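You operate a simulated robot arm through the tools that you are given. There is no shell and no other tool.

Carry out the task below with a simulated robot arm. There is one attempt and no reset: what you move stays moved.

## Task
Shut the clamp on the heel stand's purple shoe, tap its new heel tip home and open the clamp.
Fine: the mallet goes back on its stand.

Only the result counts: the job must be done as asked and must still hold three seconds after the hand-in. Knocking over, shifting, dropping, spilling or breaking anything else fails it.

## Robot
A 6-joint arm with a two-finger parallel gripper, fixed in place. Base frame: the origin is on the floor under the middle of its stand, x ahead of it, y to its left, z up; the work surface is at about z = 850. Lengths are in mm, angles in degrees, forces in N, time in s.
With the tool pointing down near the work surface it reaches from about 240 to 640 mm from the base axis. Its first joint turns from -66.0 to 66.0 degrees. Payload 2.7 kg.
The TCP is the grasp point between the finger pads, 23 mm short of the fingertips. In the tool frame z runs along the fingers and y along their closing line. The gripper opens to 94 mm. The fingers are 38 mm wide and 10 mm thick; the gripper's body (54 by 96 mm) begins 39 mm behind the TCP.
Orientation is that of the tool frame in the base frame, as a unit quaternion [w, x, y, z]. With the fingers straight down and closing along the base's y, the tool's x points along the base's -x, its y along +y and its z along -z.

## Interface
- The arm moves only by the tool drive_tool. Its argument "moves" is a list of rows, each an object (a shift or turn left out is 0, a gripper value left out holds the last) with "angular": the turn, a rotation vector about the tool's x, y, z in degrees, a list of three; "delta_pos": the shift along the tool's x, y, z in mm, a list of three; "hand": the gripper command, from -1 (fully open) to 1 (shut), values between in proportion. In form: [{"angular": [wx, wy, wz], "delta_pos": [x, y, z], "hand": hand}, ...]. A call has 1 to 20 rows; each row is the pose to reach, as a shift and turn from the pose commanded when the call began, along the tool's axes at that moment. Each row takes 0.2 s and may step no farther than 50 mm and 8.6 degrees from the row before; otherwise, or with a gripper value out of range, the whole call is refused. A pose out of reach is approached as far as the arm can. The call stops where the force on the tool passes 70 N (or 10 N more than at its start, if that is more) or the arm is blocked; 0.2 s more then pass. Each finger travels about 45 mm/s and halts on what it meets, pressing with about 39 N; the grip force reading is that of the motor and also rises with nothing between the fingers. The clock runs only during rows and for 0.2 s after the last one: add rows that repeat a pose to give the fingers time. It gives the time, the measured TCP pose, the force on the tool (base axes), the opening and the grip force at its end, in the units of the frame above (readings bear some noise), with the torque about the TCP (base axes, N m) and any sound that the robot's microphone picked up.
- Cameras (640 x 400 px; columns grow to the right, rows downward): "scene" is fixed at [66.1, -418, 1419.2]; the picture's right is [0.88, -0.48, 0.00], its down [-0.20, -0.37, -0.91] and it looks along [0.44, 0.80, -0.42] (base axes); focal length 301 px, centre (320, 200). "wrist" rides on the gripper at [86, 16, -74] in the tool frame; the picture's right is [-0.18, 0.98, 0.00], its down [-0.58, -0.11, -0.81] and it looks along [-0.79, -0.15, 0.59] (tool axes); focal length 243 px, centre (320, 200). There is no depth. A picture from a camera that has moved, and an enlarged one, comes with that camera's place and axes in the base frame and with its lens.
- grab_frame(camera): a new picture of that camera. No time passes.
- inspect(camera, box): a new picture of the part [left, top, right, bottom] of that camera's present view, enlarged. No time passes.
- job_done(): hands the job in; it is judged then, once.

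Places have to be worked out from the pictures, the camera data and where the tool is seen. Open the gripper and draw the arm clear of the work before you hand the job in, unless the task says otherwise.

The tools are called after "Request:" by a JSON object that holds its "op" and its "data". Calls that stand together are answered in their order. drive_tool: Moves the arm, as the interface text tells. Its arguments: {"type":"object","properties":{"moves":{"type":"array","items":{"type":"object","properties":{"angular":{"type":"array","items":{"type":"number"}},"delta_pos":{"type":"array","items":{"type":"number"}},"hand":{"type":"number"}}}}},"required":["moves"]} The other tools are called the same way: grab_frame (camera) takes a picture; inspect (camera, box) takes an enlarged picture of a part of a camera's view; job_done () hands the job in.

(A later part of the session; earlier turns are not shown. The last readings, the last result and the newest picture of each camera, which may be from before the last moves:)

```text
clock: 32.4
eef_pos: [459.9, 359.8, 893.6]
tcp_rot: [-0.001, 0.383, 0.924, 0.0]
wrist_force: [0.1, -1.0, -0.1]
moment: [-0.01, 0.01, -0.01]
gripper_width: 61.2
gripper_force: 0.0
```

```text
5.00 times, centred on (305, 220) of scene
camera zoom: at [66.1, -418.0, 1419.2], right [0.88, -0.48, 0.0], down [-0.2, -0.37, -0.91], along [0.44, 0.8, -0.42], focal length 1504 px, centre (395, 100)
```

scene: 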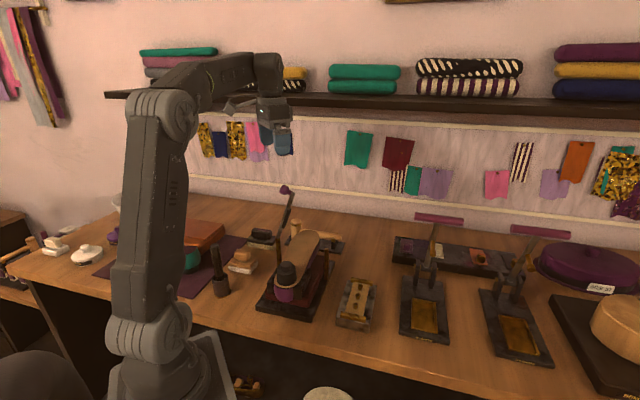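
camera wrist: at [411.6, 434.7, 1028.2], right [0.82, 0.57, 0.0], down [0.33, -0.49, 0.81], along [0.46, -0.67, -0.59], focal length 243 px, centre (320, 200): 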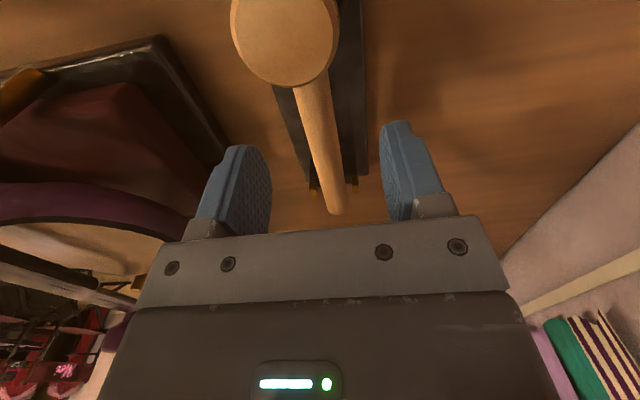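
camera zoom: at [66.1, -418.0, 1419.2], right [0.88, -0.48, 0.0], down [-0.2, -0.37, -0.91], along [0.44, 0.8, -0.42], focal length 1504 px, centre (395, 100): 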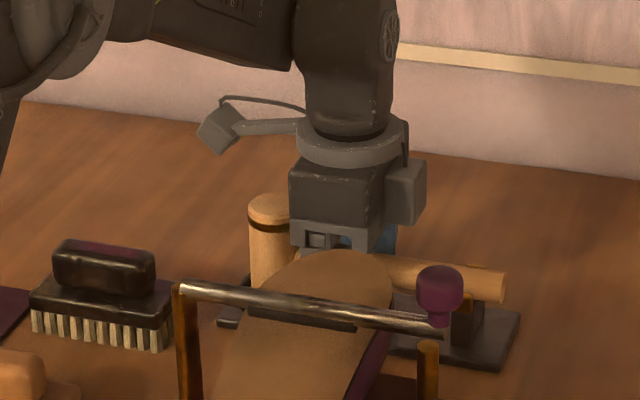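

No contact on the way down. Now I close on the handle.

Request:
{"op": "drive_tool", "data": {"moves": [{"delta_pos": [0, 0, 0], "hand": 0.4}, {"delta_pos": [0, 0, 0], "hand": 1}, {"delta_pos": [0, 0, 0], "hand": 1}, {"delta_pos": [0, 0, 0], "hand": 1}, {"delta_pos": [0, 0, 0], "hand": 1}, {"delta_pos": [0, 0, 0], "hand": 1}]}}

Request:
{"op": "inspect", "data": {"camera": "wrist", "box": [160, 0, 480, 240]}}

Request:
{"op": "inspect", "data": {"camera": "scene", "box": [260, 180, 350, 260]}}

```text
clock: 33.8
eef_pos: [458.4, 361.1, 893.8]
tcp_rot: [0.001, 0.383, 0.924, 0.0]
wrist_force: [0.4, 0.5, -0.5]
moment: [0.03, -0.02, -0.04]
gripper_width: 20.4
gripper_force: 39.0
```

```text
1.67 times, centred on (320, 120) of wrist
camera zoom: at [409.1, 433.8, 969.0], right [0.82, 0.57, 0.0], down [0.33, -0.49, 0.81], along [0.46, -0.67, -0.59], focal length 404 px, centre (320, 333)
```

zoom: 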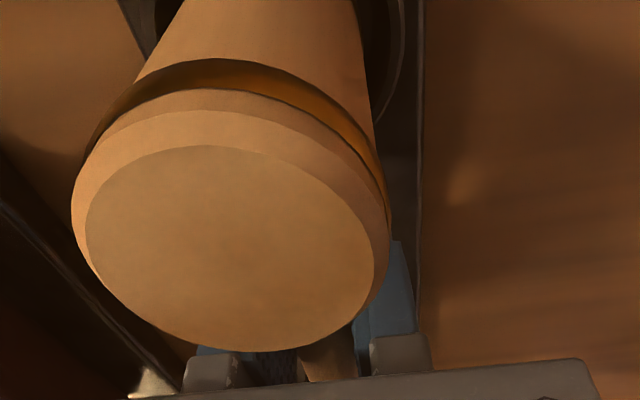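

```text
5.00 times, centred on (305, 220) of scene
camera zoom: at [66.1, -418.0, 1419.2], right [0.88, -0.48, 0.0], down [-0.2, -0.37, -0.91], along [0.44, 0.8, -0.42], focal length 1504 px, centre (395, 100)
```

zoom: 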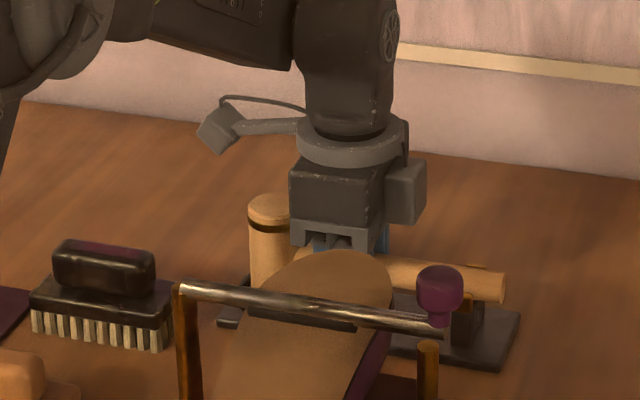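

The handle is gripped at 20.4 mm. I lift straight up 60 mm to clear the socket and fork and check it hangs level.

Request:
{"op": "drive_tool", "data": {"moves": [{"delta_pos": [0, 0, -5]}, {"delta_pos": [0, 0, -12]}, {"delta_pos": [0, 0, -22]}, {"delta_pos": [0, 0, -34]}, {"delta_pos": [0, 0, -47]}, {"delta_pos": [0, 0, -60]}, {"delta_pos": [0, 0, -60]}]}}

Request:
{"op": "inspect", "data": {"camera": "scene", "box": [250, 150, 350, 260]}}

Request:
{"op": "inspect", "data": {"camera": "wrist", "box": [160, 0, 480, 240]}}

```text
clock: 35.4
eef_pos: [459.9, 360.3, 952.8]
tcp_rot: [0.001, 0.383, 0.924, 0.0]
wrist_force: [-0.9, 0.2, -1.3]
moment: [-0.04, -0.04, 0.0]
gripper_width: 20.0
gripper_force: 39.0
```

```text
3.64 times, centred on (300, 205) of scene
camera zoom: at [66.1, -418.0, 1419.2], right [0.88, -0.48, 0.0], down [-0.2, -0.37, -0.91], along [0.44, 0.8, -0.42], focal length 1094 px, centre (393, 182)
```

zoom: 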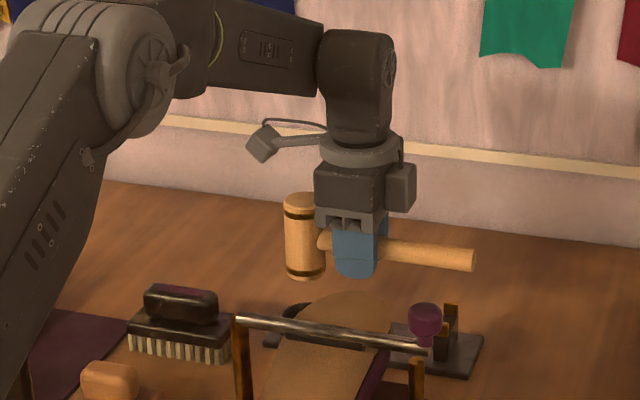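

```text
1.67 times, centred on (320, 120) of wrist
camera zoom: at [409.6, 433.9, 1028.5], right [0.82, 0.57, 0.0], down [0.33, -0.49, 0.81], along [0.46, -0.67, -0.59], focal length 404 px, centre (320, 333)
```

zoom: 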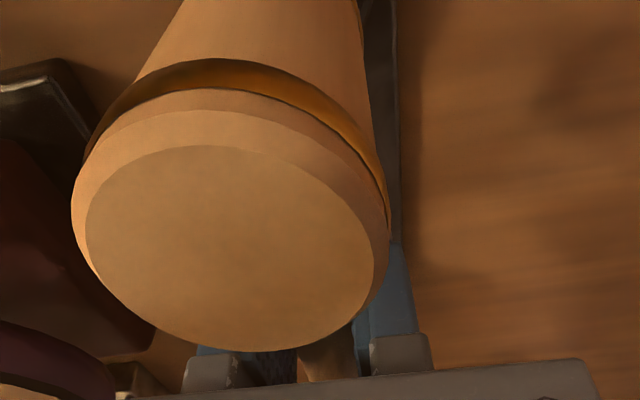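

The mallet (about 1.3 N) hangs level. I raise it to z≈1090 and carry it over to the heel, keeping the same orientation.

Request:
{"op": "drive_tool", "data": {"moves": [{"delta_pos": [0, 0, -20]}, {"delta_pos": [0, 0, -48]}, {"delta_pos": [0, 0, -78]}, {"delta_pos": [0, 0, -108]}, {"delta_pos": [0, 0, -128]}, {"delta_pos": [0, 0, -137]}, {"delta_pos": [-6, -22, -137]}, {"delta_pos": [-13, -46, -137]}, {"delta_pos": [-20, -71, -137]}, {"delta_pos": [-27, -96, -137]}, {"delta_pos": [-34, -121, -137]}, {"delta_pos": [-41, -146, -137]}, {"delta_pos": [-48, -170, -137]}, {"delta_pos": [-55, -194, -137]}, {"delta_pos": [-62, -218, -137]}, {"delta_pos": [-69, -242, -137]}, {"delta_pos": [-76, -266, -137]}, {"delta_pos": [-80, -282, -137]}, {"delta_pos": [-82.7, -290.7, -137]}, {"delta_pos": [-82.7, -290.7, -137]}]}}

Request:
{"op": "inspect", "data": {"camera": "scene", "box": [220, 170, 360, 310]}}

Request:
{"op": "grab_frame", "data": {"camera": "wrist"}}

```text
clock: 39.6
eef_pos: [312.5, 97.2, 1090.1]
tcp_rot: [0.0, 0.383, 0.924, 0.0]
wrist_force: [0.5, 0.5, -2.2]
moment: [-0.04, -0.05, -0.01]
gripper_width: 20.2
gripper_force: 39.2
```

```text
2.86 times, centred on (290, 240) of scene
camera zoom: at [66.1, -418.0, 1419.2], right [0.88, -0.48, 0.0], down [-0.2, -0.37, -0.91], along [0.44, 0.8, -0.42], focal length 859 px, centre (406, 86)
```

zoom: 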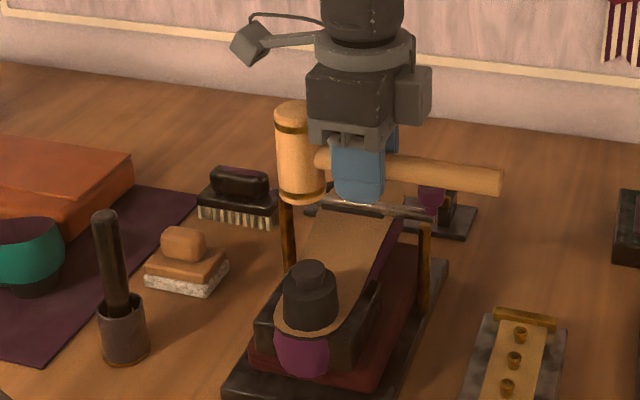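

```text
taken
camera wrist: at [262.7, 169.9, 1165.2], right [0.82, 0.57, 0.0], down [0.33, -0.49, 0.81], along [0.46, -0.67, -0.59], focal length 243 px, centre (320, 200)
```

wrist: 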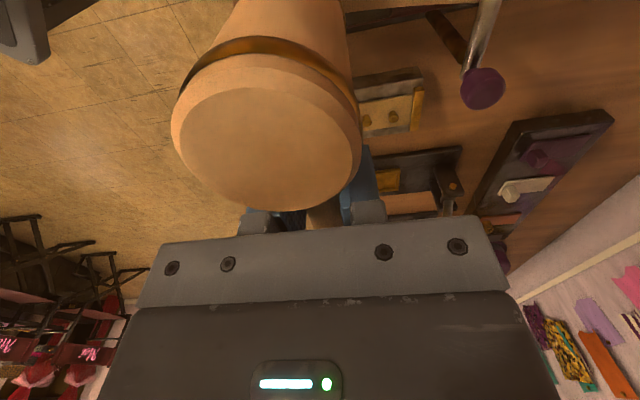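

Head axis works out at about (275,134), nearly right above the tip at about (275,132,979). I lower to about 20 mm above contact and look.

Request:
{"op": "drive_tool", "data": {"moves": [{"delta_pos": [0, 0, 15]}, {"delta_pos": [0, 0, 30]}, {"delta_pos": [0, 0, 42]}, {"delta_pos": [0, 0, 52]}, {"delta_pos": [0, 0, 55]}, {"delta_pos": [0, 0, 55]}]}}

Request:
{"op": "inspect", "data": {"camera": "scene", "box": [250, 200, 340, 300]}}

Request:
{"op": "grab_frame", "data": {"camera": "wrist"}}

```text
clock: 41.0
eef_pos: [312.3, 96.2, 1035.3]
tcp_rot: [0.0, 0.383, 0.924, 0.0]
wrist_force: [-1.2, -0.4, -2.3]
moment: [-0.08, -0.06, 0.01]
gripper_width: 20.3
gripper_force: 39.4
```

```text
4.00 times, centred on (295, 250) of scene
camera zoom: at [66.1, -418.0, 1419.2], right [0.88, -0.48, 0.0], down [-0.2, -0.37, -0.91], along [0.44, 0.8, -0.42], focal length 1203 px, centre (420, 0)
```

zoom: 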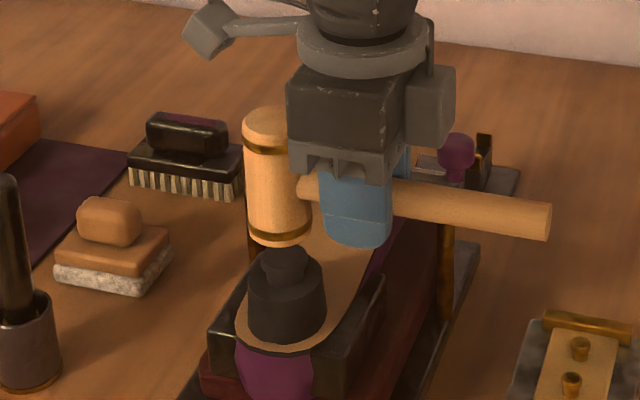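

```text
taken
camera wrist: at [262.8, 169.5, 1111.0], right [0.82, 0.57, 0.0], down [0.33, -0.49, 0.81], along [0.46, -0.67, -0.59], focal length 243 px, centre (320, 200)
```

wrist: 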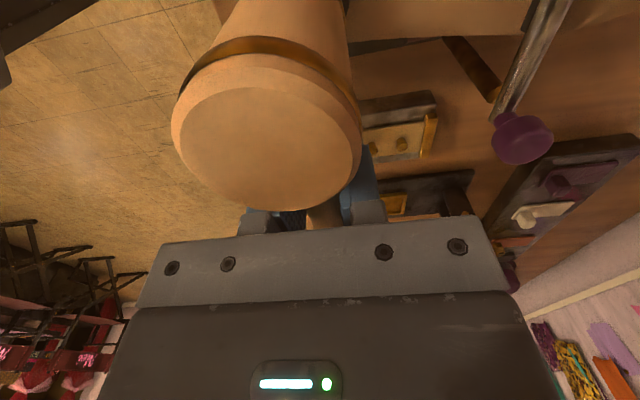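

The head is within about 2–3 mm of the tip's axis. I nudge it over and creep down to find contact.

Request:
{"op": "drive_tool", "data": {"moves": [{"delta_pos": [-0.7, 2.1, 6]}, {"delta_pos": [-0.7, 2.1, 12]}, {"delta_pos": [-0.7, 2.1, 16]}, {"delta_pos": [-0.7, 2.1, 16]}]}}

Request:
{"op": "inspect", "data": {"camera": "scene", "box": [260, 220, 330, 290]}}

```text
clock: 42.0
eef_pos: [313.5, 97.2, 1019.5]
tcp_rot: [-0.001, 0.382, 0.924, 0.0]
wrist_force: [0.0, -0.5, -1.8]
moment: [-0.04, -0.01, 0.02]
gripper_width: 19.7
gripper_force: 38.9
```

```text
5.71 times, centred on (295, 255) of scene
camera zoom: at [66.1, -418.0, 1419.2], right [0.88, -0.48, 0.0], down [-0.2, -0.37, -0.91], along [0.44, 0.8, -0.42], focal length 1718 px, centre (463, -114)
```

zoom: 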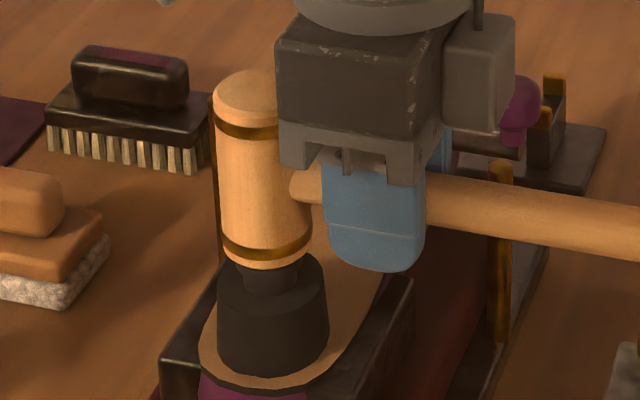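

Close to contact now. I creep on in small steps, reading force.

Request:
{"op": "drive_tool", "data": {"moves": [{"delta_pos": [-0.7, 1, 1.5]}, {"delta_pos": [-1, 1, 3]}, {"delta_pos": [-1, 1, 3]}]}}

Request:
{"op": "inspect", "data": {"camera": "scene", "box": [260, 220, 330, 290]}}

```text
clock: 42.8
eef_pos: [317.2, 97.7, 1017.5]
tcp_rot: [0.001, 0.383, 0.924, 0.001]
wrist_force: [-3.5, 3.6, 20.1]
moment: [0.77, 0.64, 0.06]
gripper_width: 20.2
gripper_force: 39.0
```

```text
5.71 times, centred on (295, 255) of scene
camera zoom: at [65.8, -418.0, 1419.2], right [0.88, -0.48, 0.0], down [-0.2, -0.37, -0.91], along [0.44, 0.8, -0.42], focal length 1718 px, centre (463, -114)
```

zoom: 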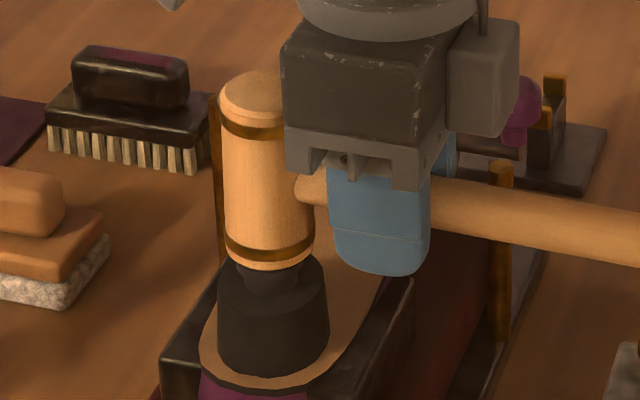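

Contact at TCP z≈1018 (20 N, tip did not move when pushed slowly). I back off 20 mm and give it a light tap, rising right afterwards.

Request:
{"op": "drive_tool", "data": {"moves": [{"delta_pos": [0, 0, -10]}, {"delta_pos": [0, 0, -22]}, {"delta_pos": [0, 0, -22]}, {"delta_pos": [0, 0, 2]}, {"delta_pos": [0, 0, -12]}, {"delta_pos": [0, 0, -22]}]}}

Request:
{"op": "inspect", "data": {"camera": "scene", "box": [260, 220, 330, 290]}}

```text
clock: 44.2
eef_pos: [316.2, 98.9, 1037.7]
tcp_rot: [0.0, 0.382, 0.924, 0.0]
wrist_force: [0.1, 0.0, -1.6]
moment: [-0.06, -0.06, -0.02]
gripper_width: 20.1
gripper_force: 38.6
```

```text
5.71 times, centred on (295, 255) of scene
camera zoom: at [66.1, -418.0, 1419.2], right [0.88, -0.48, 0.0], down [-0.2, -0.37, -0.91], along [0.44, 0.8, -0.42], focal length 1718 px, centre (463, -114)
```

zoom: 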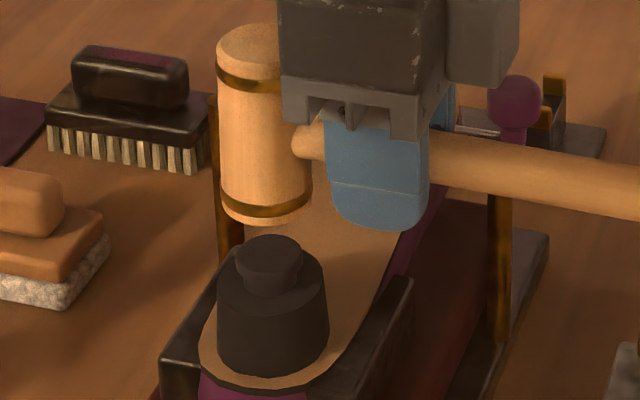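

The tip still stands proud after that light tap. I take a close baseline view of it before a firmer tap.

Request:
{"op": "inspect", "data": {"camera": "scene", "box": [276, 250, 306, 285]}}

```text
11.43 times, centred on (291, 268) of scene
camera zoom: at [66.1, -418.0, 1419.2], right [0.88, -0.48, 0.0], down [-0.2, -0.37, -0.91], along [0.44, 0.8, -0.42], focal length 3437 px, centre (651, -571)
```

zoom: 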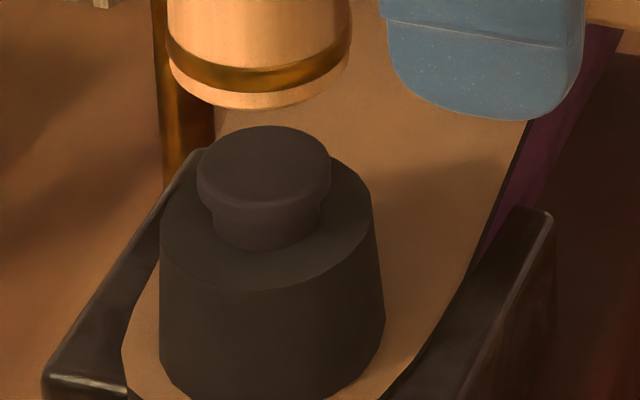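

The tip is a disc on a stem standing about 10 mm proud. I now tap faster (about 250 mm/s) with a little overtravel.

Request:
{"op": "drive_tool", "data": {"moves": [{"delta_pos": [0, 0, -12]}, {"delta_pos": [0, 0, -25]}, {"delta_pos": [0, 0, -25]}, {"delta_pos": [0, 0, 24]}, {"delta_pos": [0, 0, 24]}, {"delta_pos": [0, 0, 0]}, {"delta_pos": [0, 0, 0]}]}}

Request:
{"op": "inspect", "data": {"camera": "scene", "box": [276, 250, 306, 285]}}

```text
clock: 45.8
eef_pos: [314.8, 97.9, 1039.6]
tcp_rot: [0.0, 0.384, 0.924, 0.0]
wrist_force: [-0.9, 0.3, -0.8]
moment: [-0.07, -0.03, 0.0]
gripper_width: 20.2
gripper_force: 39.2
```

```text
11.43 times, centred on (291, 268) of scene
camera zoom: at [66.1, -418.0, 1419.2], right [0.88, -0.48, 0.0], down [-0.2, -0.37, -0.91], along [0.44, 0.8, -0.42], focal length 3437 px, centre (651, -571)
```

zoom: 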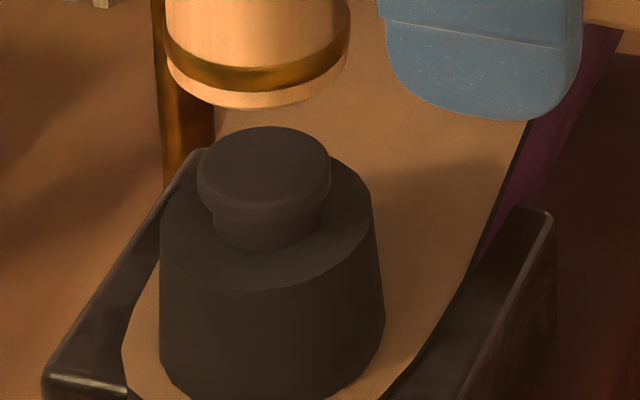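

No movement yet. I strike again with more follow-through and read the force at the bottom.

Request:
{"op": "drive_tool", "data": {"moves": [{"delta_pos": [0, 0, -12]}, {"delta_pos": [0, 0, -22]}, {"delta_pos": [0, 0, -22]}, {"delta_pos": [0, 0, 27]}]}}

Request:
{"op": "inspect", "data": {"camera": "scene", "box": [260, 220, 330, 290]}}

```text
clock: 46.8
eef_pos: [315.7, 96.3, 1013.4]
tcp_rot: [0.001, 0.382, 0.924, 0.0]
wrist_force: [-5.7, -3.1, 17.1]
moment: [0.51, 0.69, 0.28]
gripper_width: 20.1
gripper_force: 39.3
```

```text
5.71 times, centred on (295, 255) of scene
camera zoom: at [65.7, -418.2, 1419.1], right [0.88, -0.48, 0.0], down [-0.2, -0.37, -0.91], along [0.44, 0.8, -0.42], focal length 1718 px, centre (463, -114)
```

zoom: 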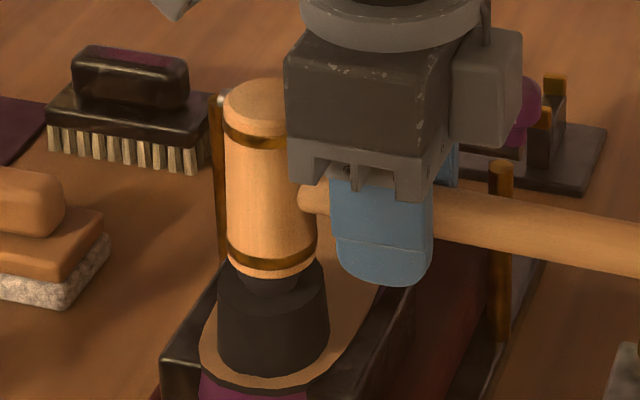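

TCP went about 4 mm lower at similar force, so the tip probably moved. I lift and look.

Request:
{"op": "drive_tool", "data": {"moves": [{"delta_pos": [0, 0, -12]}, {"delta_pos": [0, 0, -26]}, {"delta_pos": [0, 0, -26]}]}}

Request:
{"op": "inspect", "data": {"camera": "scene", "box": [276, 250, 306, 285]}}

Request:
{"op": "inspect", "data": {"camera": "scene", "box": [250, 190, 350, 300]}}

Request:
{"op": "grab_frame", "data": {"camera": "wrist"}}

```text
clock: 47.6
eef_pos: [315.9, 97.4, 1037.4]
tcp_rot: [0.0, 0.383, 0.924, 0.0]
wrist_force: [0.8, -0.4, -1.6]
moment: [-0.04, -0.03, -0.01]
gripper_width: 20.1
gripper_force: 39.1
```

```text
11.43 times, centred on (291, 268) of scene
camera zoom: at [66.1, -418.0, 1419.2], right [0.88, -0.48, 0.0], down [-0.2, -0.37, -0.91], along [0.44, 0.8, -0.42], focal length 3437 px, centre (651, -571)
```

zoom: 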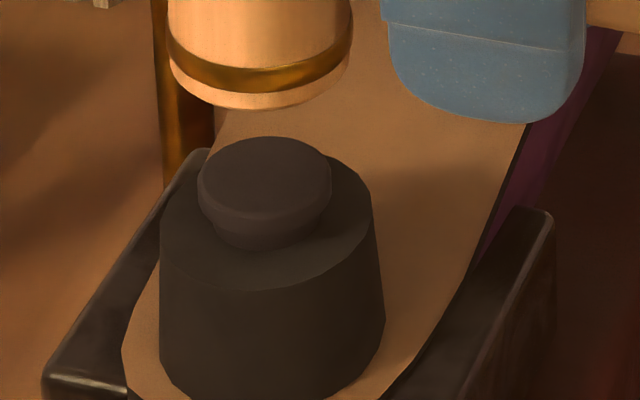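

```text
3.64 times, centred on (300, 245) of scene
camera zoom: at [66.1, -418.0, 1419.2], right [0.88, -0.48, 0.0], down [-0.2, -0.37, -0.91], along [0.44, 0.8, -0.42], focal length 1094 px, centre (393, 36)
```

zoom: 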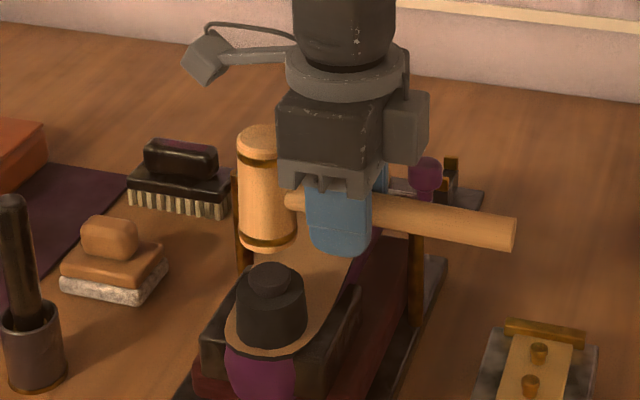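

```text
taken
camera wrist: at [266.2, 170.7, 1113.1], right [0.82, 0.57, 0.0], down [0.33, -0.49, 0.81], along [0.46, -0.67, -0.59], focal length 243 px, centre (320, 200)
```

wrist: 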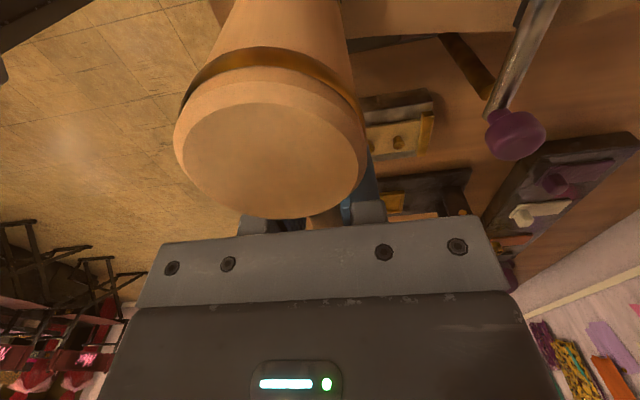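

It works: the tip went down about 3 mm and the mallet is still nearly square. I strike again with the same speed, a few millimetres deeper.

Request:
{"op": "drive_tool", "data": {"moves": [{"delta_pos": [0, 0, -10]}, {"delta_pos": [0, 0, -20]}, {"delta_pos": [0, 0, -20]}, {"delta_pos": [0, 0, 29]}, {"delta_pos": [0, 0, 10]}, {"delta_pos": [0, 0, 0]}, {"delta_pos": [0, 0, 0]}]}}

Request:
{"op": "inspect", "data": {"camera": "scene", "box": [276, 250, 306, 285]}}

Request:
{"op": "grab_frame", "data": {"camera": "wrist"}}

```text
clock: 49.2
eef_pos: [315.1, 97.6, 1036.4]
tcp_rot: [0.0, 0.382, 0.924, 0.0]
wrist_force: [0.4, 1.0, -2.0]
moment: [-0.06, -0.04, 0.02]
gripper_width: 20.3
gripper_force: 38.9
```

```text
11.43 times, centred on (291, 268) of scene
camera zoom: at [66.1, -418.0, 1419.2], right [0.88, -0.48, 0.0], down [-0.2, -0.37, -0.91], along [0.44, 0.8, -0.42], focal length 3437 px, centre (651, -571)
```

zoom: 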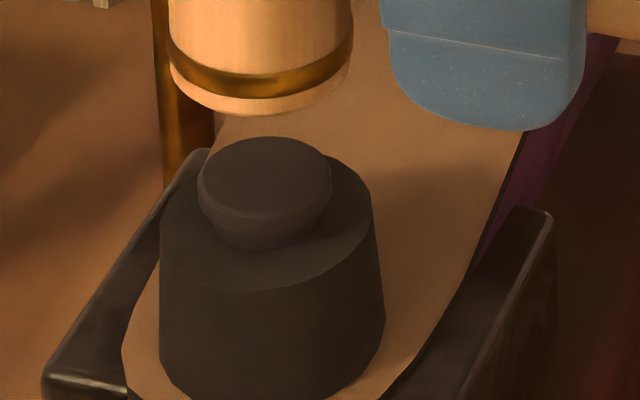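

```text
taken
camera wrist: at [266.1, 170.2, 1111.7], right [0.82, 0.57, 0.0], down [0.33, -0.49, 0.81], along [0.46, -0.67, -0.59], focal length 243 px, centre (320, 200)
```

wrist: 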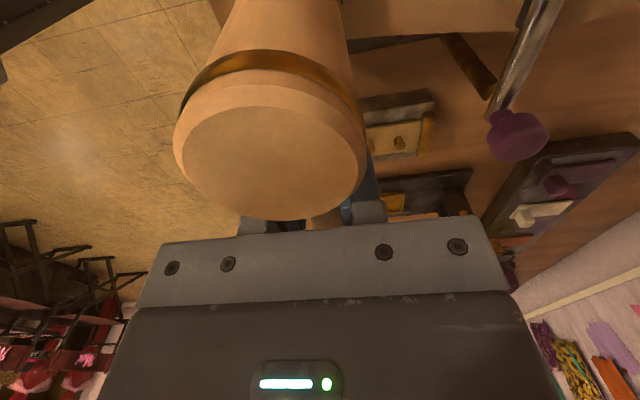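

No progress on that one: retreating immediately cut the blow short. I repeat it with a short dwell at the bottom.

Request:
{"op": "drive_tool", "data": {"moves": [{"delta_pos": [0, 0, -10]}, {"delta_pos": [0, 0, -20]}, {"delta_pos": [0, 0, -20]}, {"delta_pos": [0, 0, 29]}]}}

Request:
{"op": "inspect", "data": {"camera": "scene", "box": [260, 220, 330, 290]}}

```text
clock: 50.2
eef_pos: [316.8, 97.5, 1010.1]
tcp_rot: [0.001, 0.382, 0.924, 0.001]
wrist_force: [-6.5, -2.7, 18.2]
moment: [0.5, 0.73, 0.2]
gripper_width: 19.8
gripper_force: 38.6
```

```text
5.71 times, centred on (295, 255) of scene
camera zoom: at [65.7, -418.2, 1419.2], right [0.88, -0.48, 0.0], down [-0.2, -0.37, -0.91], along [0.44, 0.8, -0.42], focal length 1718 px, centre (463, -114)
```

zoom: 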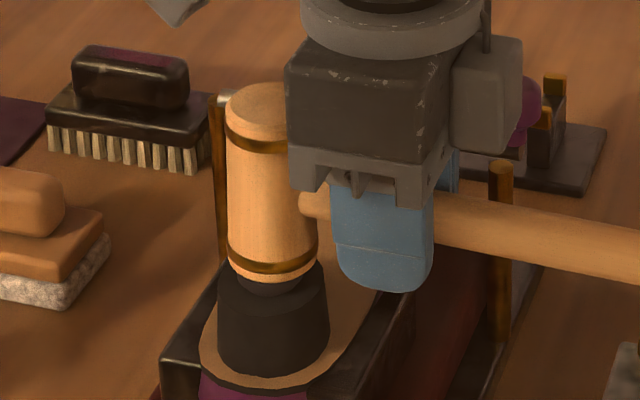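

TCP reached 1010. I lift and check the tip.

Request:
{"op": "drive_tool", "data": {"moves": [{"delta_pos": [0, 0, -12]}, {"delta_pos": [0, 0, -27]}, {"delta_pos": [0, 0, -27]}]}}

Request:
{"op": "inspect", "data": {"camera": "scene", "box": [276, 250, 306, 285]}}

Request:
{"op": "inspect", "data": {"camera": "scene", "box": [250, 190, 350, 300]}}

```text
clock: 51.0
eef_pos: [316.4, 97.1, 1034.3]
tcp_rot: [0.0, 0.383, 0.924, -0.001]
wrist_force: [0.1, 0.8, -2.6]
moment: [-0.04, -0.06, 0.0]
gripper_width: 20.1
gripper_force: 39.5
```

```text
11.43 times, centred on (291, 268) of scene
camera zoom: at [66.1, -418.0, 1419.2], right [0.88, -0.48, 0.0], down [-0.2, -0.37, -0.91], along [0.44, 0.8, -0.42], focal length 3437 px, centre (651, -571)
```

zoom: 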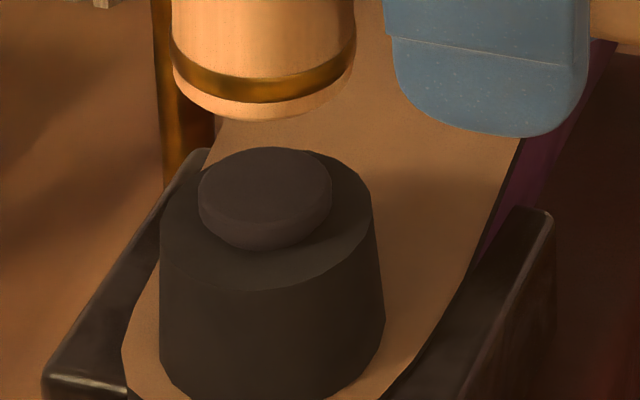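

```text
3.64 times, centred on (300, 245) of scene
camera zoom: at [66.1, -418.0, 1419.2], right [0.88, -0.48, 0.0], down [-0.2, -0.37, -0.91], along [0.44, 0.8, -0.42], focal length 1094 px, centre (393, 36)
```

zoom: 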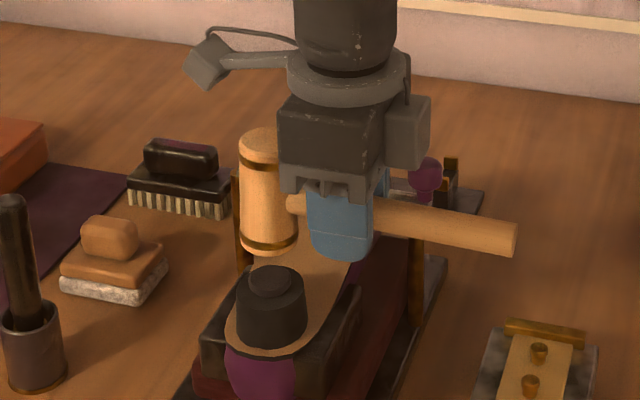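

Another ~3 mm down; two down, about 3–4 mm still showing. Same blow again, a bit deeper.

Request:
{"op": "drive_tool", "data": {"moves": [{"delta_pos": [0, 0, -10]}, {"delta_pos": [0, 0, -19]}, {"delta_pos": [0, 0, -19]}, {"delta_pos": [0, 0, 30]}]}}

Request:
{"op": "inspect", "data": {"camera": "scene", "box": [260, 220, 330, 290]}}

```text
clock: 52.0
eef_pos: [316.7, 96.5, 1006.7]
tcp_rot: [0.001, 0.382, 0.924, 0.001]
wrist_force: [-5.9, -1.1, 16.9]
moment: [0.46, 0.73, 0.23]
gripper_width: 20.2
gripper_force: 39.1
```

```text
5.71 times, centred on (295, 255) of scene
camera zoom: at [65.7, -418.2, 1419.1], right [0.88, -0.48, 0.0], down [-0.2, -0.37, -0.91], along [0.44, 0.8, -0.42], focal length 1718 px, centre (463, -114)
```

zoom: 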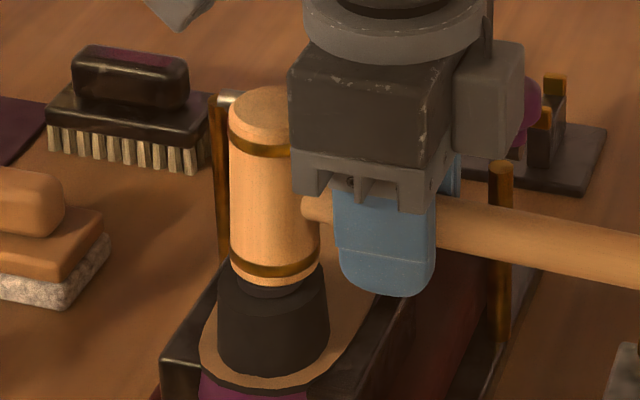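

Request:
{"op": "drive_tool", "data": {"moves": [{"delta_pos": [0, 0, -12]}, {"delta_pos": [0, 0, -28]}, {"delta_pos": [0, 0, -28]}]}}

Request:
{"op": "inspect", "data": {"camera": "scene", "box": [276, 250, 306, 285]}}

Request:
{"op": "inspect", "data": {"camera": "wrist", "box": [160, 0, 480, 240]}}

```text
clock: 52.8
eef_pos: [316.4, 97.8, 1033.3]
tcp_rot: [0.001, 0.383, 0.924, 0.0]
wrist_force: [-0.2, 0.0, -2.7]
moment: [-0.08, -0.06, 0.01]
gripper_width: 20.1
gripper_force: 39.2
```

```text
11.43 times, centred on (291, 268) of scene
camera zoom: at [66.1, -418.0, 1419.2], right [0.88, -0.48, 0.0], down [-0.2, -0.37, -0.91], along [0.44, 0.8, -0.42], focal length 3437 px, centre (651, -571)
```

zoom: 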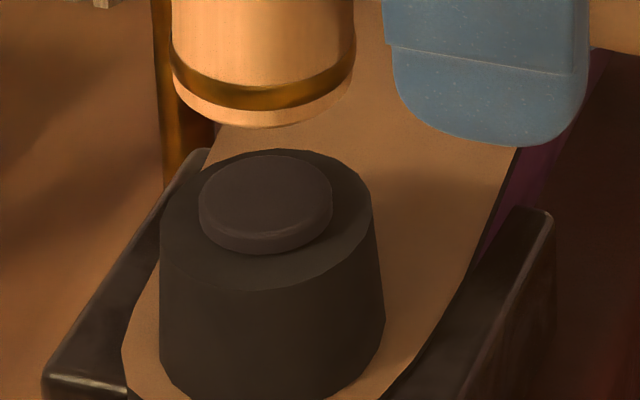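

```text
1.67 times, centred on (320, 120) of wrist
camera zoom: at [266.7, 170.2, 1107.8], right [0.82, 0.57, 0.0], down [0.33, -0.49, 0.81], along [0.46, -0.67, -0.59], focal length 404 px, centre (320, 333)
```

zoom: 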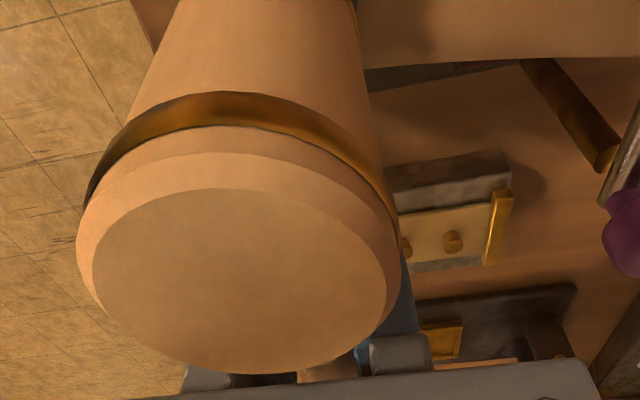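

The disc now seems to sit on the heel. I zoom in closely to see whether any stem or gap remains.

Request:
{"op": "inspect", "data": {"camera": "scene", "box": [282, 259, 300, 276]}}

```text
16.00 times, centred on (291, 268) of scene
camera zoom: at [66.1, -418.0, 1419.2], right [0.88, -0.48, 0.0], down [-0.2, -0.37, -0.91], along [0.44, 0.8, -0.42], focal length 4812 px, centre (784, -880)
```

zoom: 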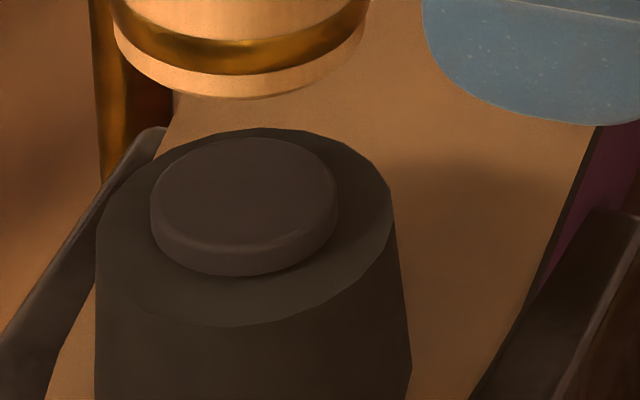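

The disc looks seated, but I can't rule out a last millimetre. I give one more identical blow to confirm it is against its stop.

Request:
{"op": "drive_tool", "data": {"moves": [{"delta_pos": [0, 0, -10]}, {"delta_pos": [0, 0, -18]}, {"delta_pos": [0, 0, -18]}, {"delta_pos": [0, 0, 31]}]}}

Request:
{"op": "drive_tool", "data": {"moves": [{"delta_pos": [0, 0, -12]}, {"delta_pos": [0, 0, -28]}, {"delta_pos": [0, 0, -28]}]}}

Request:
{"op": "inspect", "data": {"camera": "scene", "box": [282, 259, 300, 276]}}

Request:
{"op": "inspect", "data": {"camera": "scene", "box": [250, 190, 350, 300]}}

```text
clock: 53.8
eef_pos: [316.1, 96.9, 1004.8]
tcp_rot: [0.002, 0.381, 0.924, 0.002]
wrist_force: [-3.9, -3.8, 22.3]
moment: [0.72, 0.76, 0.23]
gripper_width: 20.3
gripper_force: 39.5
```

```text
clock: 54.6
eef_pos: [314.4, 97.4, 1029.5]
tcp_rot: [0.0, 0.382, 0.924, 0.0]
wrist_force: [0.2, 0.7, -2.5]
moment: [-0.05, -0.07, 0.01]
gripper_width: 20.4
gripper_force: 39.5
```

```text
16.00 times, centred on (291, 268) of scene
camera zoom: at [66.1, -418.0, 1419.2], right [0.88, -0.48, 0.0], down [-0.2, -0.37, -0.91], along [0.44, 0.8, -0.42], focal length 4812 px, centre (784, -880)
```

zoom: 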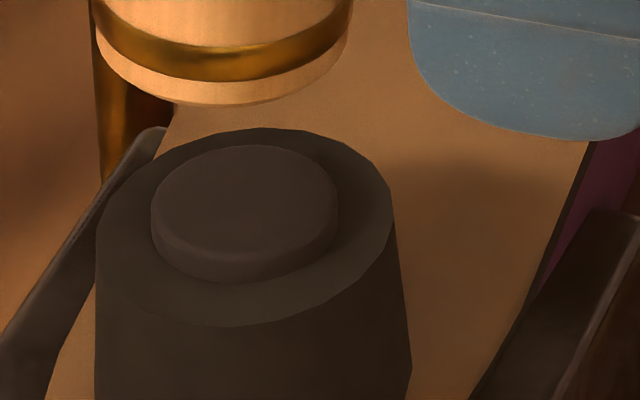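

```text
3.64 times, centred on (300, 245) of scene
camera zoom: at [66.1, -418.0, 1419.2], right [0.88, -0.48, 0.0], down [-0.2, -0.37, -0.91], along [0.44, 0.8, -0.42], focal length 1094 px, centre (393, 36)
```

zoom: 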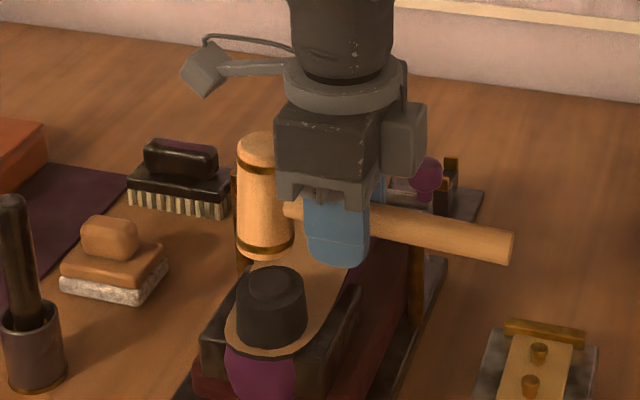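

It moved another ~1.5 mm, so the check was worthwhile. I strike again the same way.

Request:
{"op": "drive_tool", "data": {"moves": [{"delta_pos": [0, 0, -10]}, {"delta_pos": [0, 0, -19]}, {"delta_pos": [0, 0, -19]}, {"delta_pos": [0, 0, 30]}]}}

Request:
{"op": "drive_tool", "data": {"moves": [{"delta_pos": [0, 0, -12]}, {"delta_pos": [0, 0, -28]}, {"delta_pos": [0, 0, -28]}]}}

Request:
{"op": "inspect", "data": {"camera": "scene", "box": [282, 259, 300, 276]}}

Request:
{"op": "inspect", "data": {"camera": "scene", "box": [250, 190, 350, 300]}}

```text
clock: 55.6
eef_pos: [315.7, 95.2, 1002.8]
tcp_rot: [0.001, 0.381, 0.924, 0.001]
wrist_force: [-4.5, -4.0, 23.5]
moment: [0.68, 0.75, 0.25]
gripper_width: 20.5
gripper_force: 39.1
```

```text
clock: 56.4
eef_pos: [316.4, 97.2, 1029.5]
tcp_rot: [0.0, 0.383, 0.924, 0.0]
wrist_force: [-0.3, -0.4, -2.1]
moment: [-0.07, -0.06, 0.0]
gripper_width: 20.3
gripper_force: 38.9
```

```text
16.00 times, centred on (291, 268) of scene
camera zoom: at [66.1, -418.0, 1419.2], right [0.88, -0.48, 0.0], down [-0.2, -0.37, -0.91], along [0.44, 0.8, -0.42], focal length 4812 px, centre (784, -880)
```

zoom: 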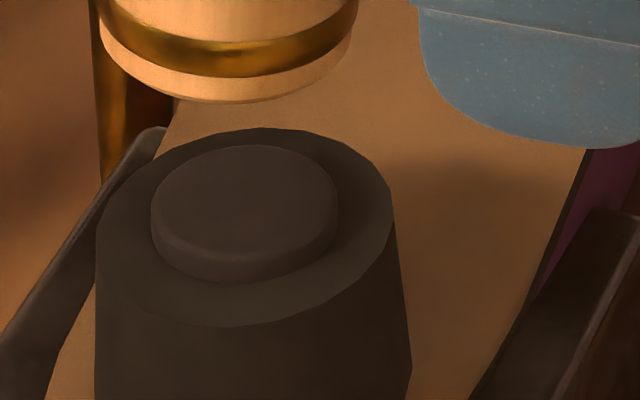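

```text
3.64 times, centred on (300, 245) of scene
camera zoom: at [66.1, -418.0, 1419.2], right [0.88, -0.48, 0.0], down [-0.2, -0.37, -0.91], along [0.44, 0.8, -0.42], focal length 1094 px, centre (393, 36)
```

zoom: 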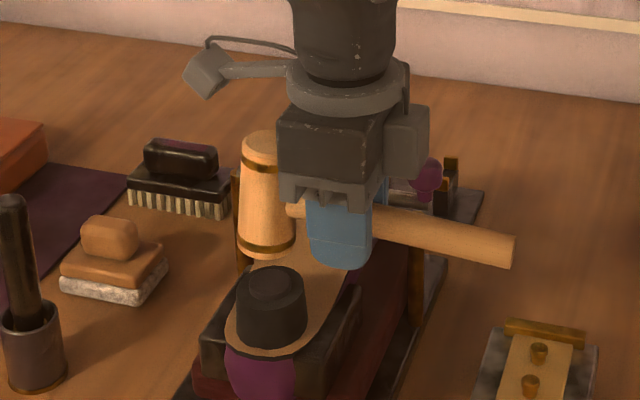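

No further movement on that blow, and the disc now sits right on the heel plane, so the tip is home. I lift the mallet and carry it back above its stand.

Request:
{"op": "drive_tool", "data": {"moves": [{"delta_pos": [0, 0, -20]}, {"delta_pos": [0, 0, -42]}, {"delta_pos": [0, 0, -62]}, {"delta_pos": [6, 20, -62]}, {"delta_pos": [13, 43, -62]}, {"delta_pos": [20, 67, -62]}, {"delta_pos": [27, 92, -62]}, {"delta_pos": [34, 117, -62]}, {"delta_pos": [41, 142, -62]}, {"delta_pos": [48, 167, -62]}, {"delta_pos": [55, 192, -62]}, {"delta_pos": [62, 216, -62]}, {"delta_pos": [69, 240, -62]}, {"delta_pos": [76, 262, -62]}, {"delta_pos": [81, 278, -62]}, {"delta_pos": [84.2, 287.7, -50]}, {"delta_pos": [84.2, 287.7, -20]}, {"delta_pos": [84.2, 287.7, 10]}, {"delta_pos": [84.2, 287.7, 40]}, {"delta_pos": [84.2, 287.7, 60]}]}}

Request:
{"op": "inspect", "data": {"camera": "scene", "box": [250, 150, 350, 260]}}

Request:
{"op": "grab_frame", "data": {"camera": "wrist"}}

```text
clock: 60.6
eef_pos: [460.3, 361.7, 966.7]
tcp_rot: [0.0, 0.383, 0.924, -0.001]
wrist_force: [0.2, 0.2, -2.1]
moment: [-0.05, -0.03, -0.03]
gripper_width: 20.3
gripper_force: 39.1
```

```text
3.64 times, centred on (300, 205) of scene
camera zoom: at [66.1, -418.0, 1419.2], right [0.88, -0.48, 0.0], down [-0.2, -0.37, -0.91], along [0.44, 0.8, -0.42], focal length 1094 px, centre (393, 182)
```

zoom: 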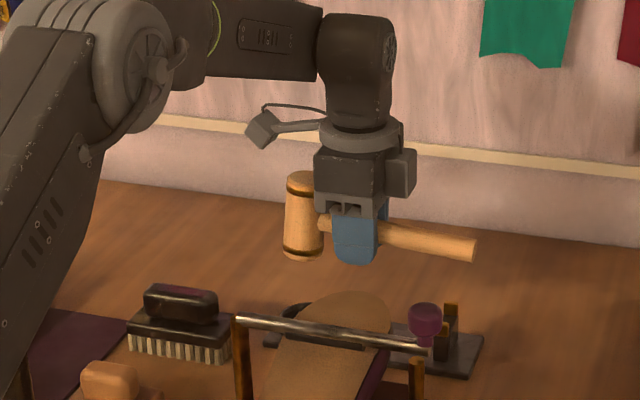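

```text
taken
camera wrist: at [409.9, 434.4, 1042.2], right [0.82, 0.57, 0.0], down [0.33, -0.49, 0.81], along [0.46, -0.67, -0.59], focal length 243 px, centre (320, 200)
```

wrist: 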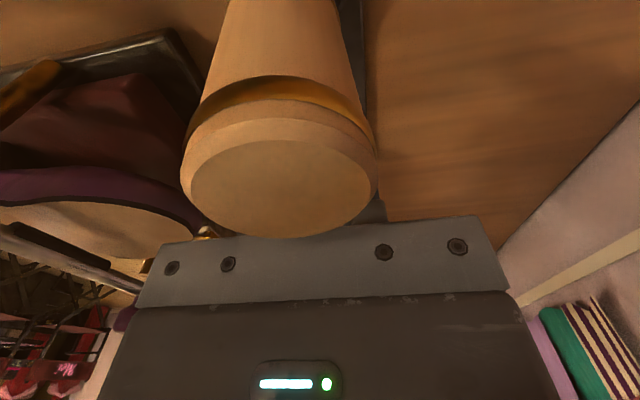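

The mallet has pivoted about 4° (head up) and crept ~2 mm up in the grip. I tilt the tool by -4° about its y-axis to level it and compare with the original lift-off picture.

Request:
{"op": "drive_tool", "data": {"moves": [{"angular": [0, -2, 0], "delta_pos": [0, 0, 4]}, {"angular": [0, -4, 0], "delta_pos": [0, 0, 12]}, {"angular": [0, -4, 0], "delta_pos": [0, 0, 12]}]}}

Request:
{"op": "inspect", "data": {"camera": "scene", "box": [250, 150, 350, 260]}}

Request:
{"op": "grab_frame", "data": {"camera": "wrist"}}

```text
clock: 61.4
eef_pos: [460.5, 362.5, 956.0]
tcp_rot: [0.033, 0.382, 0.923, -0.014]
wrist_force: [-0.2, 0.1, -2.3]
moment: [-0.09, -0.02, 0.0]
gripper_width: 20.1
gripper_force: 39.1
```

```text
3.64 times, centred on (300, 205) of scene
camera zoom: at [66.1, -418.0, 1419.2], right [0.88, -0.48, 0.0], down [-0.2, -0.37, -0.91], along [0.44, 0.8, -0.42], focal length 1094 px, centre (393, 182)
```

zoom: 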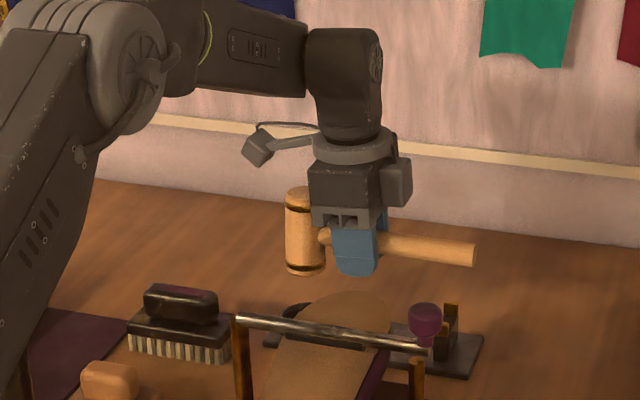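

```text
taken
camera wrist: at [406.7, 437.9, 1023.9], right [0.82, 0.57, 0.01], down [0.29, -0.45, 0.84], along [0.48, -0.69, -0.53], focal length 243 px, centre (320, 200)
```

wrist: 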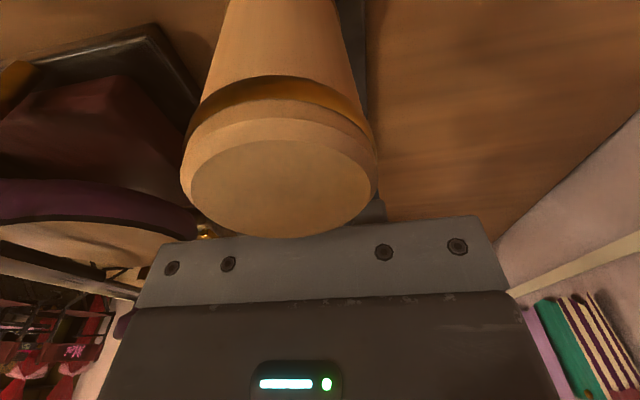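

The level now matches the original (height difference head-to-handle-end 59 px both times). I lower vertically to about 25 mm above the seat and compare alignment.

Request:
{"op": "drive_tool", "data": {"moves": [{"delta_pos": [0.7, 0, 10]}, {"delta_pos": [1.4, 0, 20]}, {"delta_pos": [2.1, 0, 30]}, {"delta_pos": [2.8, 0, 39.9]}, {"delta_pos": [2.8, 0, 39.9]}]}}

Request:
{"op": "inspect", "data": {"camera": "scene", "box": [260, 180, 350, 260]}}

Request:
{"op": "grab_frame", "data": {"camera": "wrist"}}

```text
clock: 62.6
eef_pos: [460.4, 361.8, 916.7]
tcp_rot: [0.032, 0.383, 0.923, -0.013]
wrist_force: [-0.3, 0.6, -1.8]
moment: [-0.05, -0.05, 0.02]
gripper_width: 20.2
gripper_force: 39.2
```

```text
5.00 times, centred on (305, 220) of scene
camera zoom: at [66.1, -418.0, 1419.2], right [0.88, -0.48, 0.0], down [-0.2, -0.37, -0.91], along [0.44, 0.8, -0.42], focal length 1504 px, centre (395, 100)
```

zoom: 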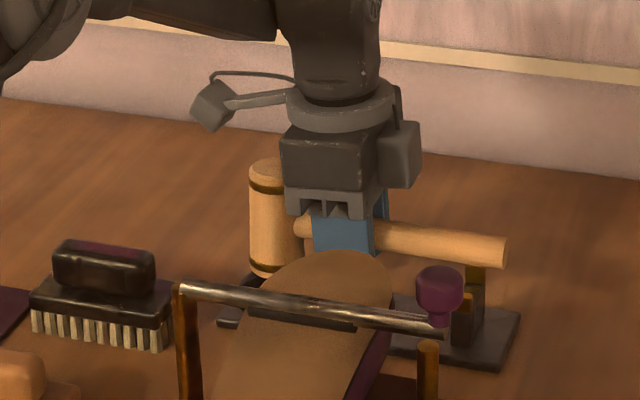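

```text
taken
camera wrist: at [406.8, 438.3, 985.3], right [0.82, 0.57, 0.01], down [0.29, -0.45, 0.84], along [0.48, -0.69, -0.53], focal length 243 px, centre (320, 200)
```

wrist: 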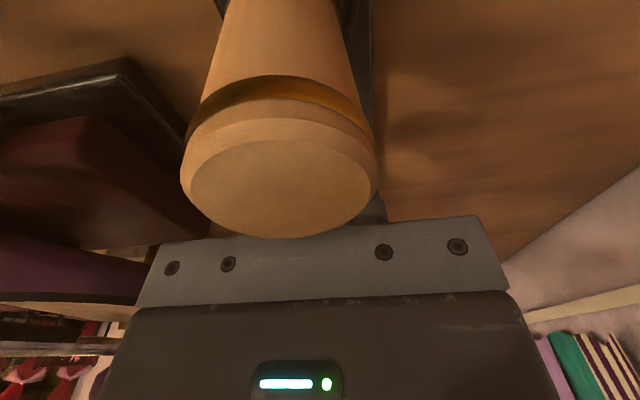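

Alignment matches the lift-off picture within about a millimetre; the readings suggest I am ~1.5 mm off along the closing line. I apply a small correction and lower to about 10 mm above the seat.

Request:
{"op": "drive_tool", "data": {"moves": [{"delta_pos": [0.5, -0.6, 0]}, {"delta_pos": [0.9, -1.2, 4]}, {"delta_pos": [1.3, -1.2, 9]}, {"delta_pos": [1.7, -1.2, 14]}, {"delta_pos": [1.7, -1.2, 14]}]}}

Request:
{"op": "inspect", "data": {"camera": "scene", "box": [285, 205, 350, 260]}}

Request:
{"op": "inspect", "data": {"camera": "wrist", "box": [160, 0, 480, 240]}}

```text
clock: 63.8
eef_pos: [458.0, 361.3, 902.2]
tcp_rot: [0.032, 0.383, 0.923, -0.013]
wrist_force: [0.3, -0.5, -2.3]
moment: [-0.05, -0.04, -0.01]
gripper_width: 20.0
gripper_force: 39.0
```

```text
7.27 times, centred on (318, 232) of scene
camera zoom: at [66.1, -418.0, 1419.2], right [0.88, -0.48, 0.0], down [-0.2, -0.37, -0.91], along [0.44, 0.8, -0.42], focal length 2187 px, centre (338, -36)
```

zoom: 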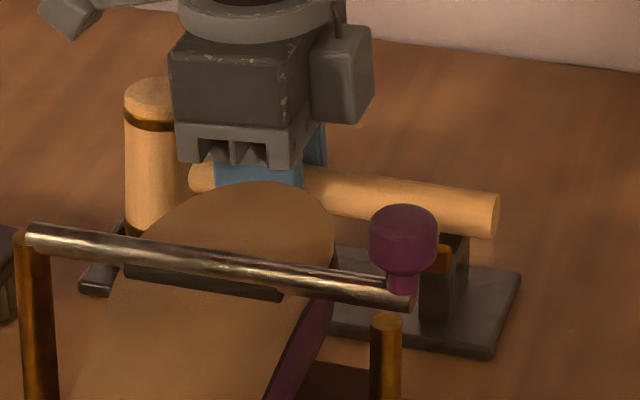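

```text
1.67 times, centred on (320, 120) of wrist
camera zoom: at [404.9, 437.5, 970.7], right [0.82, 0.57, 0.01], down [0.29, -0.45, 0.84], along [0.48, -0.69, -0.53], focal length 404 px, centre (320, 333)
```

zoom: 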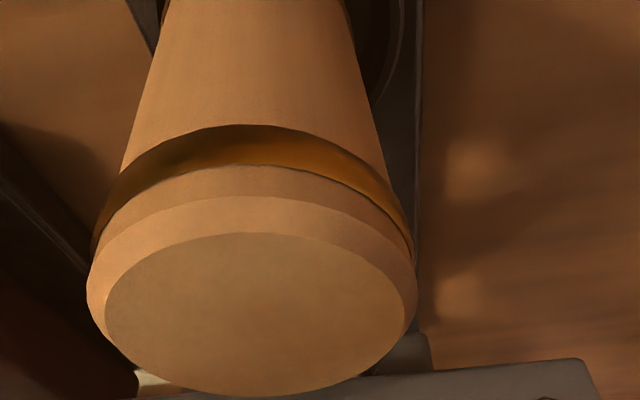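

About 11 mm remains to the seat and the lateral alignment is within 1 mm. I lower the rest slowly, watching for touch-down.

Request:
{"op": "drive_tool", "data": {"moves": [{"delta_pos": [0.3, 0, 3]}, {"delta_pos": [0.4, 0, 6]}, {"delta_pos": [0.6, 0, 8]}, {"delta_pos": [0.7, 0, 9.5]}, {"delta_pos": [0.7, 0, 9.5]}]}}

Request:
{"op": "inspect", "data": {"camera": "scene", "box": [285, 205, 350, 260]}}

```text
clock: 65.0
eef_pos: [457.7, 360.8, 892.9]
tcp_rot: [0.032, 0.383, 0.923, -0.014]
wrist_force: [1.0, 1.3, -1.7]
moment: [0.0, -0.04, -0.06]
gripper_width: 20.3
gripper_force: 38.9
```

```text
7.27 times, centred on (318, 232) of scene
camera zoom: at [66.1, -418.0, 1419.2], right [0.88, -0.48, 0.0], down [-0.2, -0.37, -0.91], along [0.44, 0.8, -0.42], focal length 2187 px, centre (338, -36)
```

zoom: 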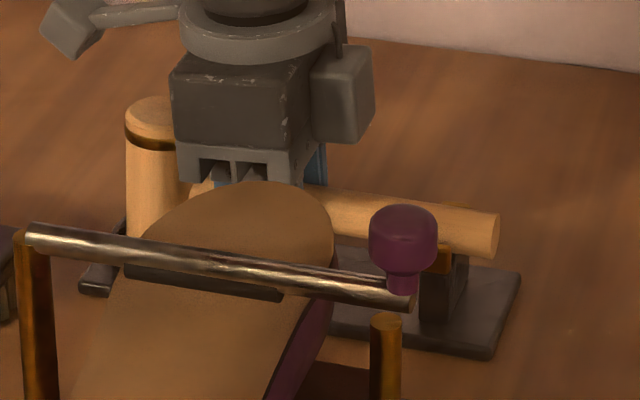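

Handle is in the fork; about 1–2 mm to go. I continue in half-millimetre steps until touch-down.

Request:
{"op": "drive_tool", "data": {"moves": [{"delta_pos": [0, 0, 0.5]}, {"delta_pos": [0.1, 0, 1]}, {"delta_pos": [0.1, 0, 1.5]}, {"delta_pos": [0.1, 0, 1.5]}]}}

Request:
{"op": "inspect", "data": {"camera": "scene", "box": [285, 205, 350, 260]}}

```text
clock: 66.0
eef_pos: [458.8, 360.8, 891.4]
tcp_rot: [0.032, 0.382, 0.923, -0.012]
wrist_force: [-0.4, -0.3, 2.4]
moment: [0.18, 0.07, 0.08]
gripper_width: 20.2
gripper_force: 38.9
```

```text
7.27 times, centred on (318, 232) of scene
camera zoom: at [66.0, -418.1, 1419.2], right [0.88, -0.48, 0.0], down [-0.2, -0.37, -0.91], along [0.44, 0.8, -0.42], focal length 2187 px, centre (338, -36)
```

zoom: 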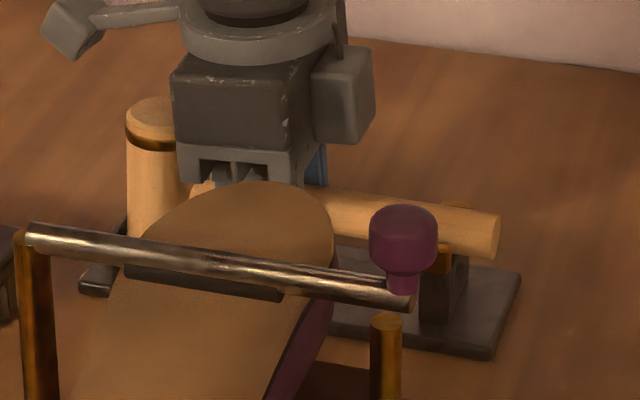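

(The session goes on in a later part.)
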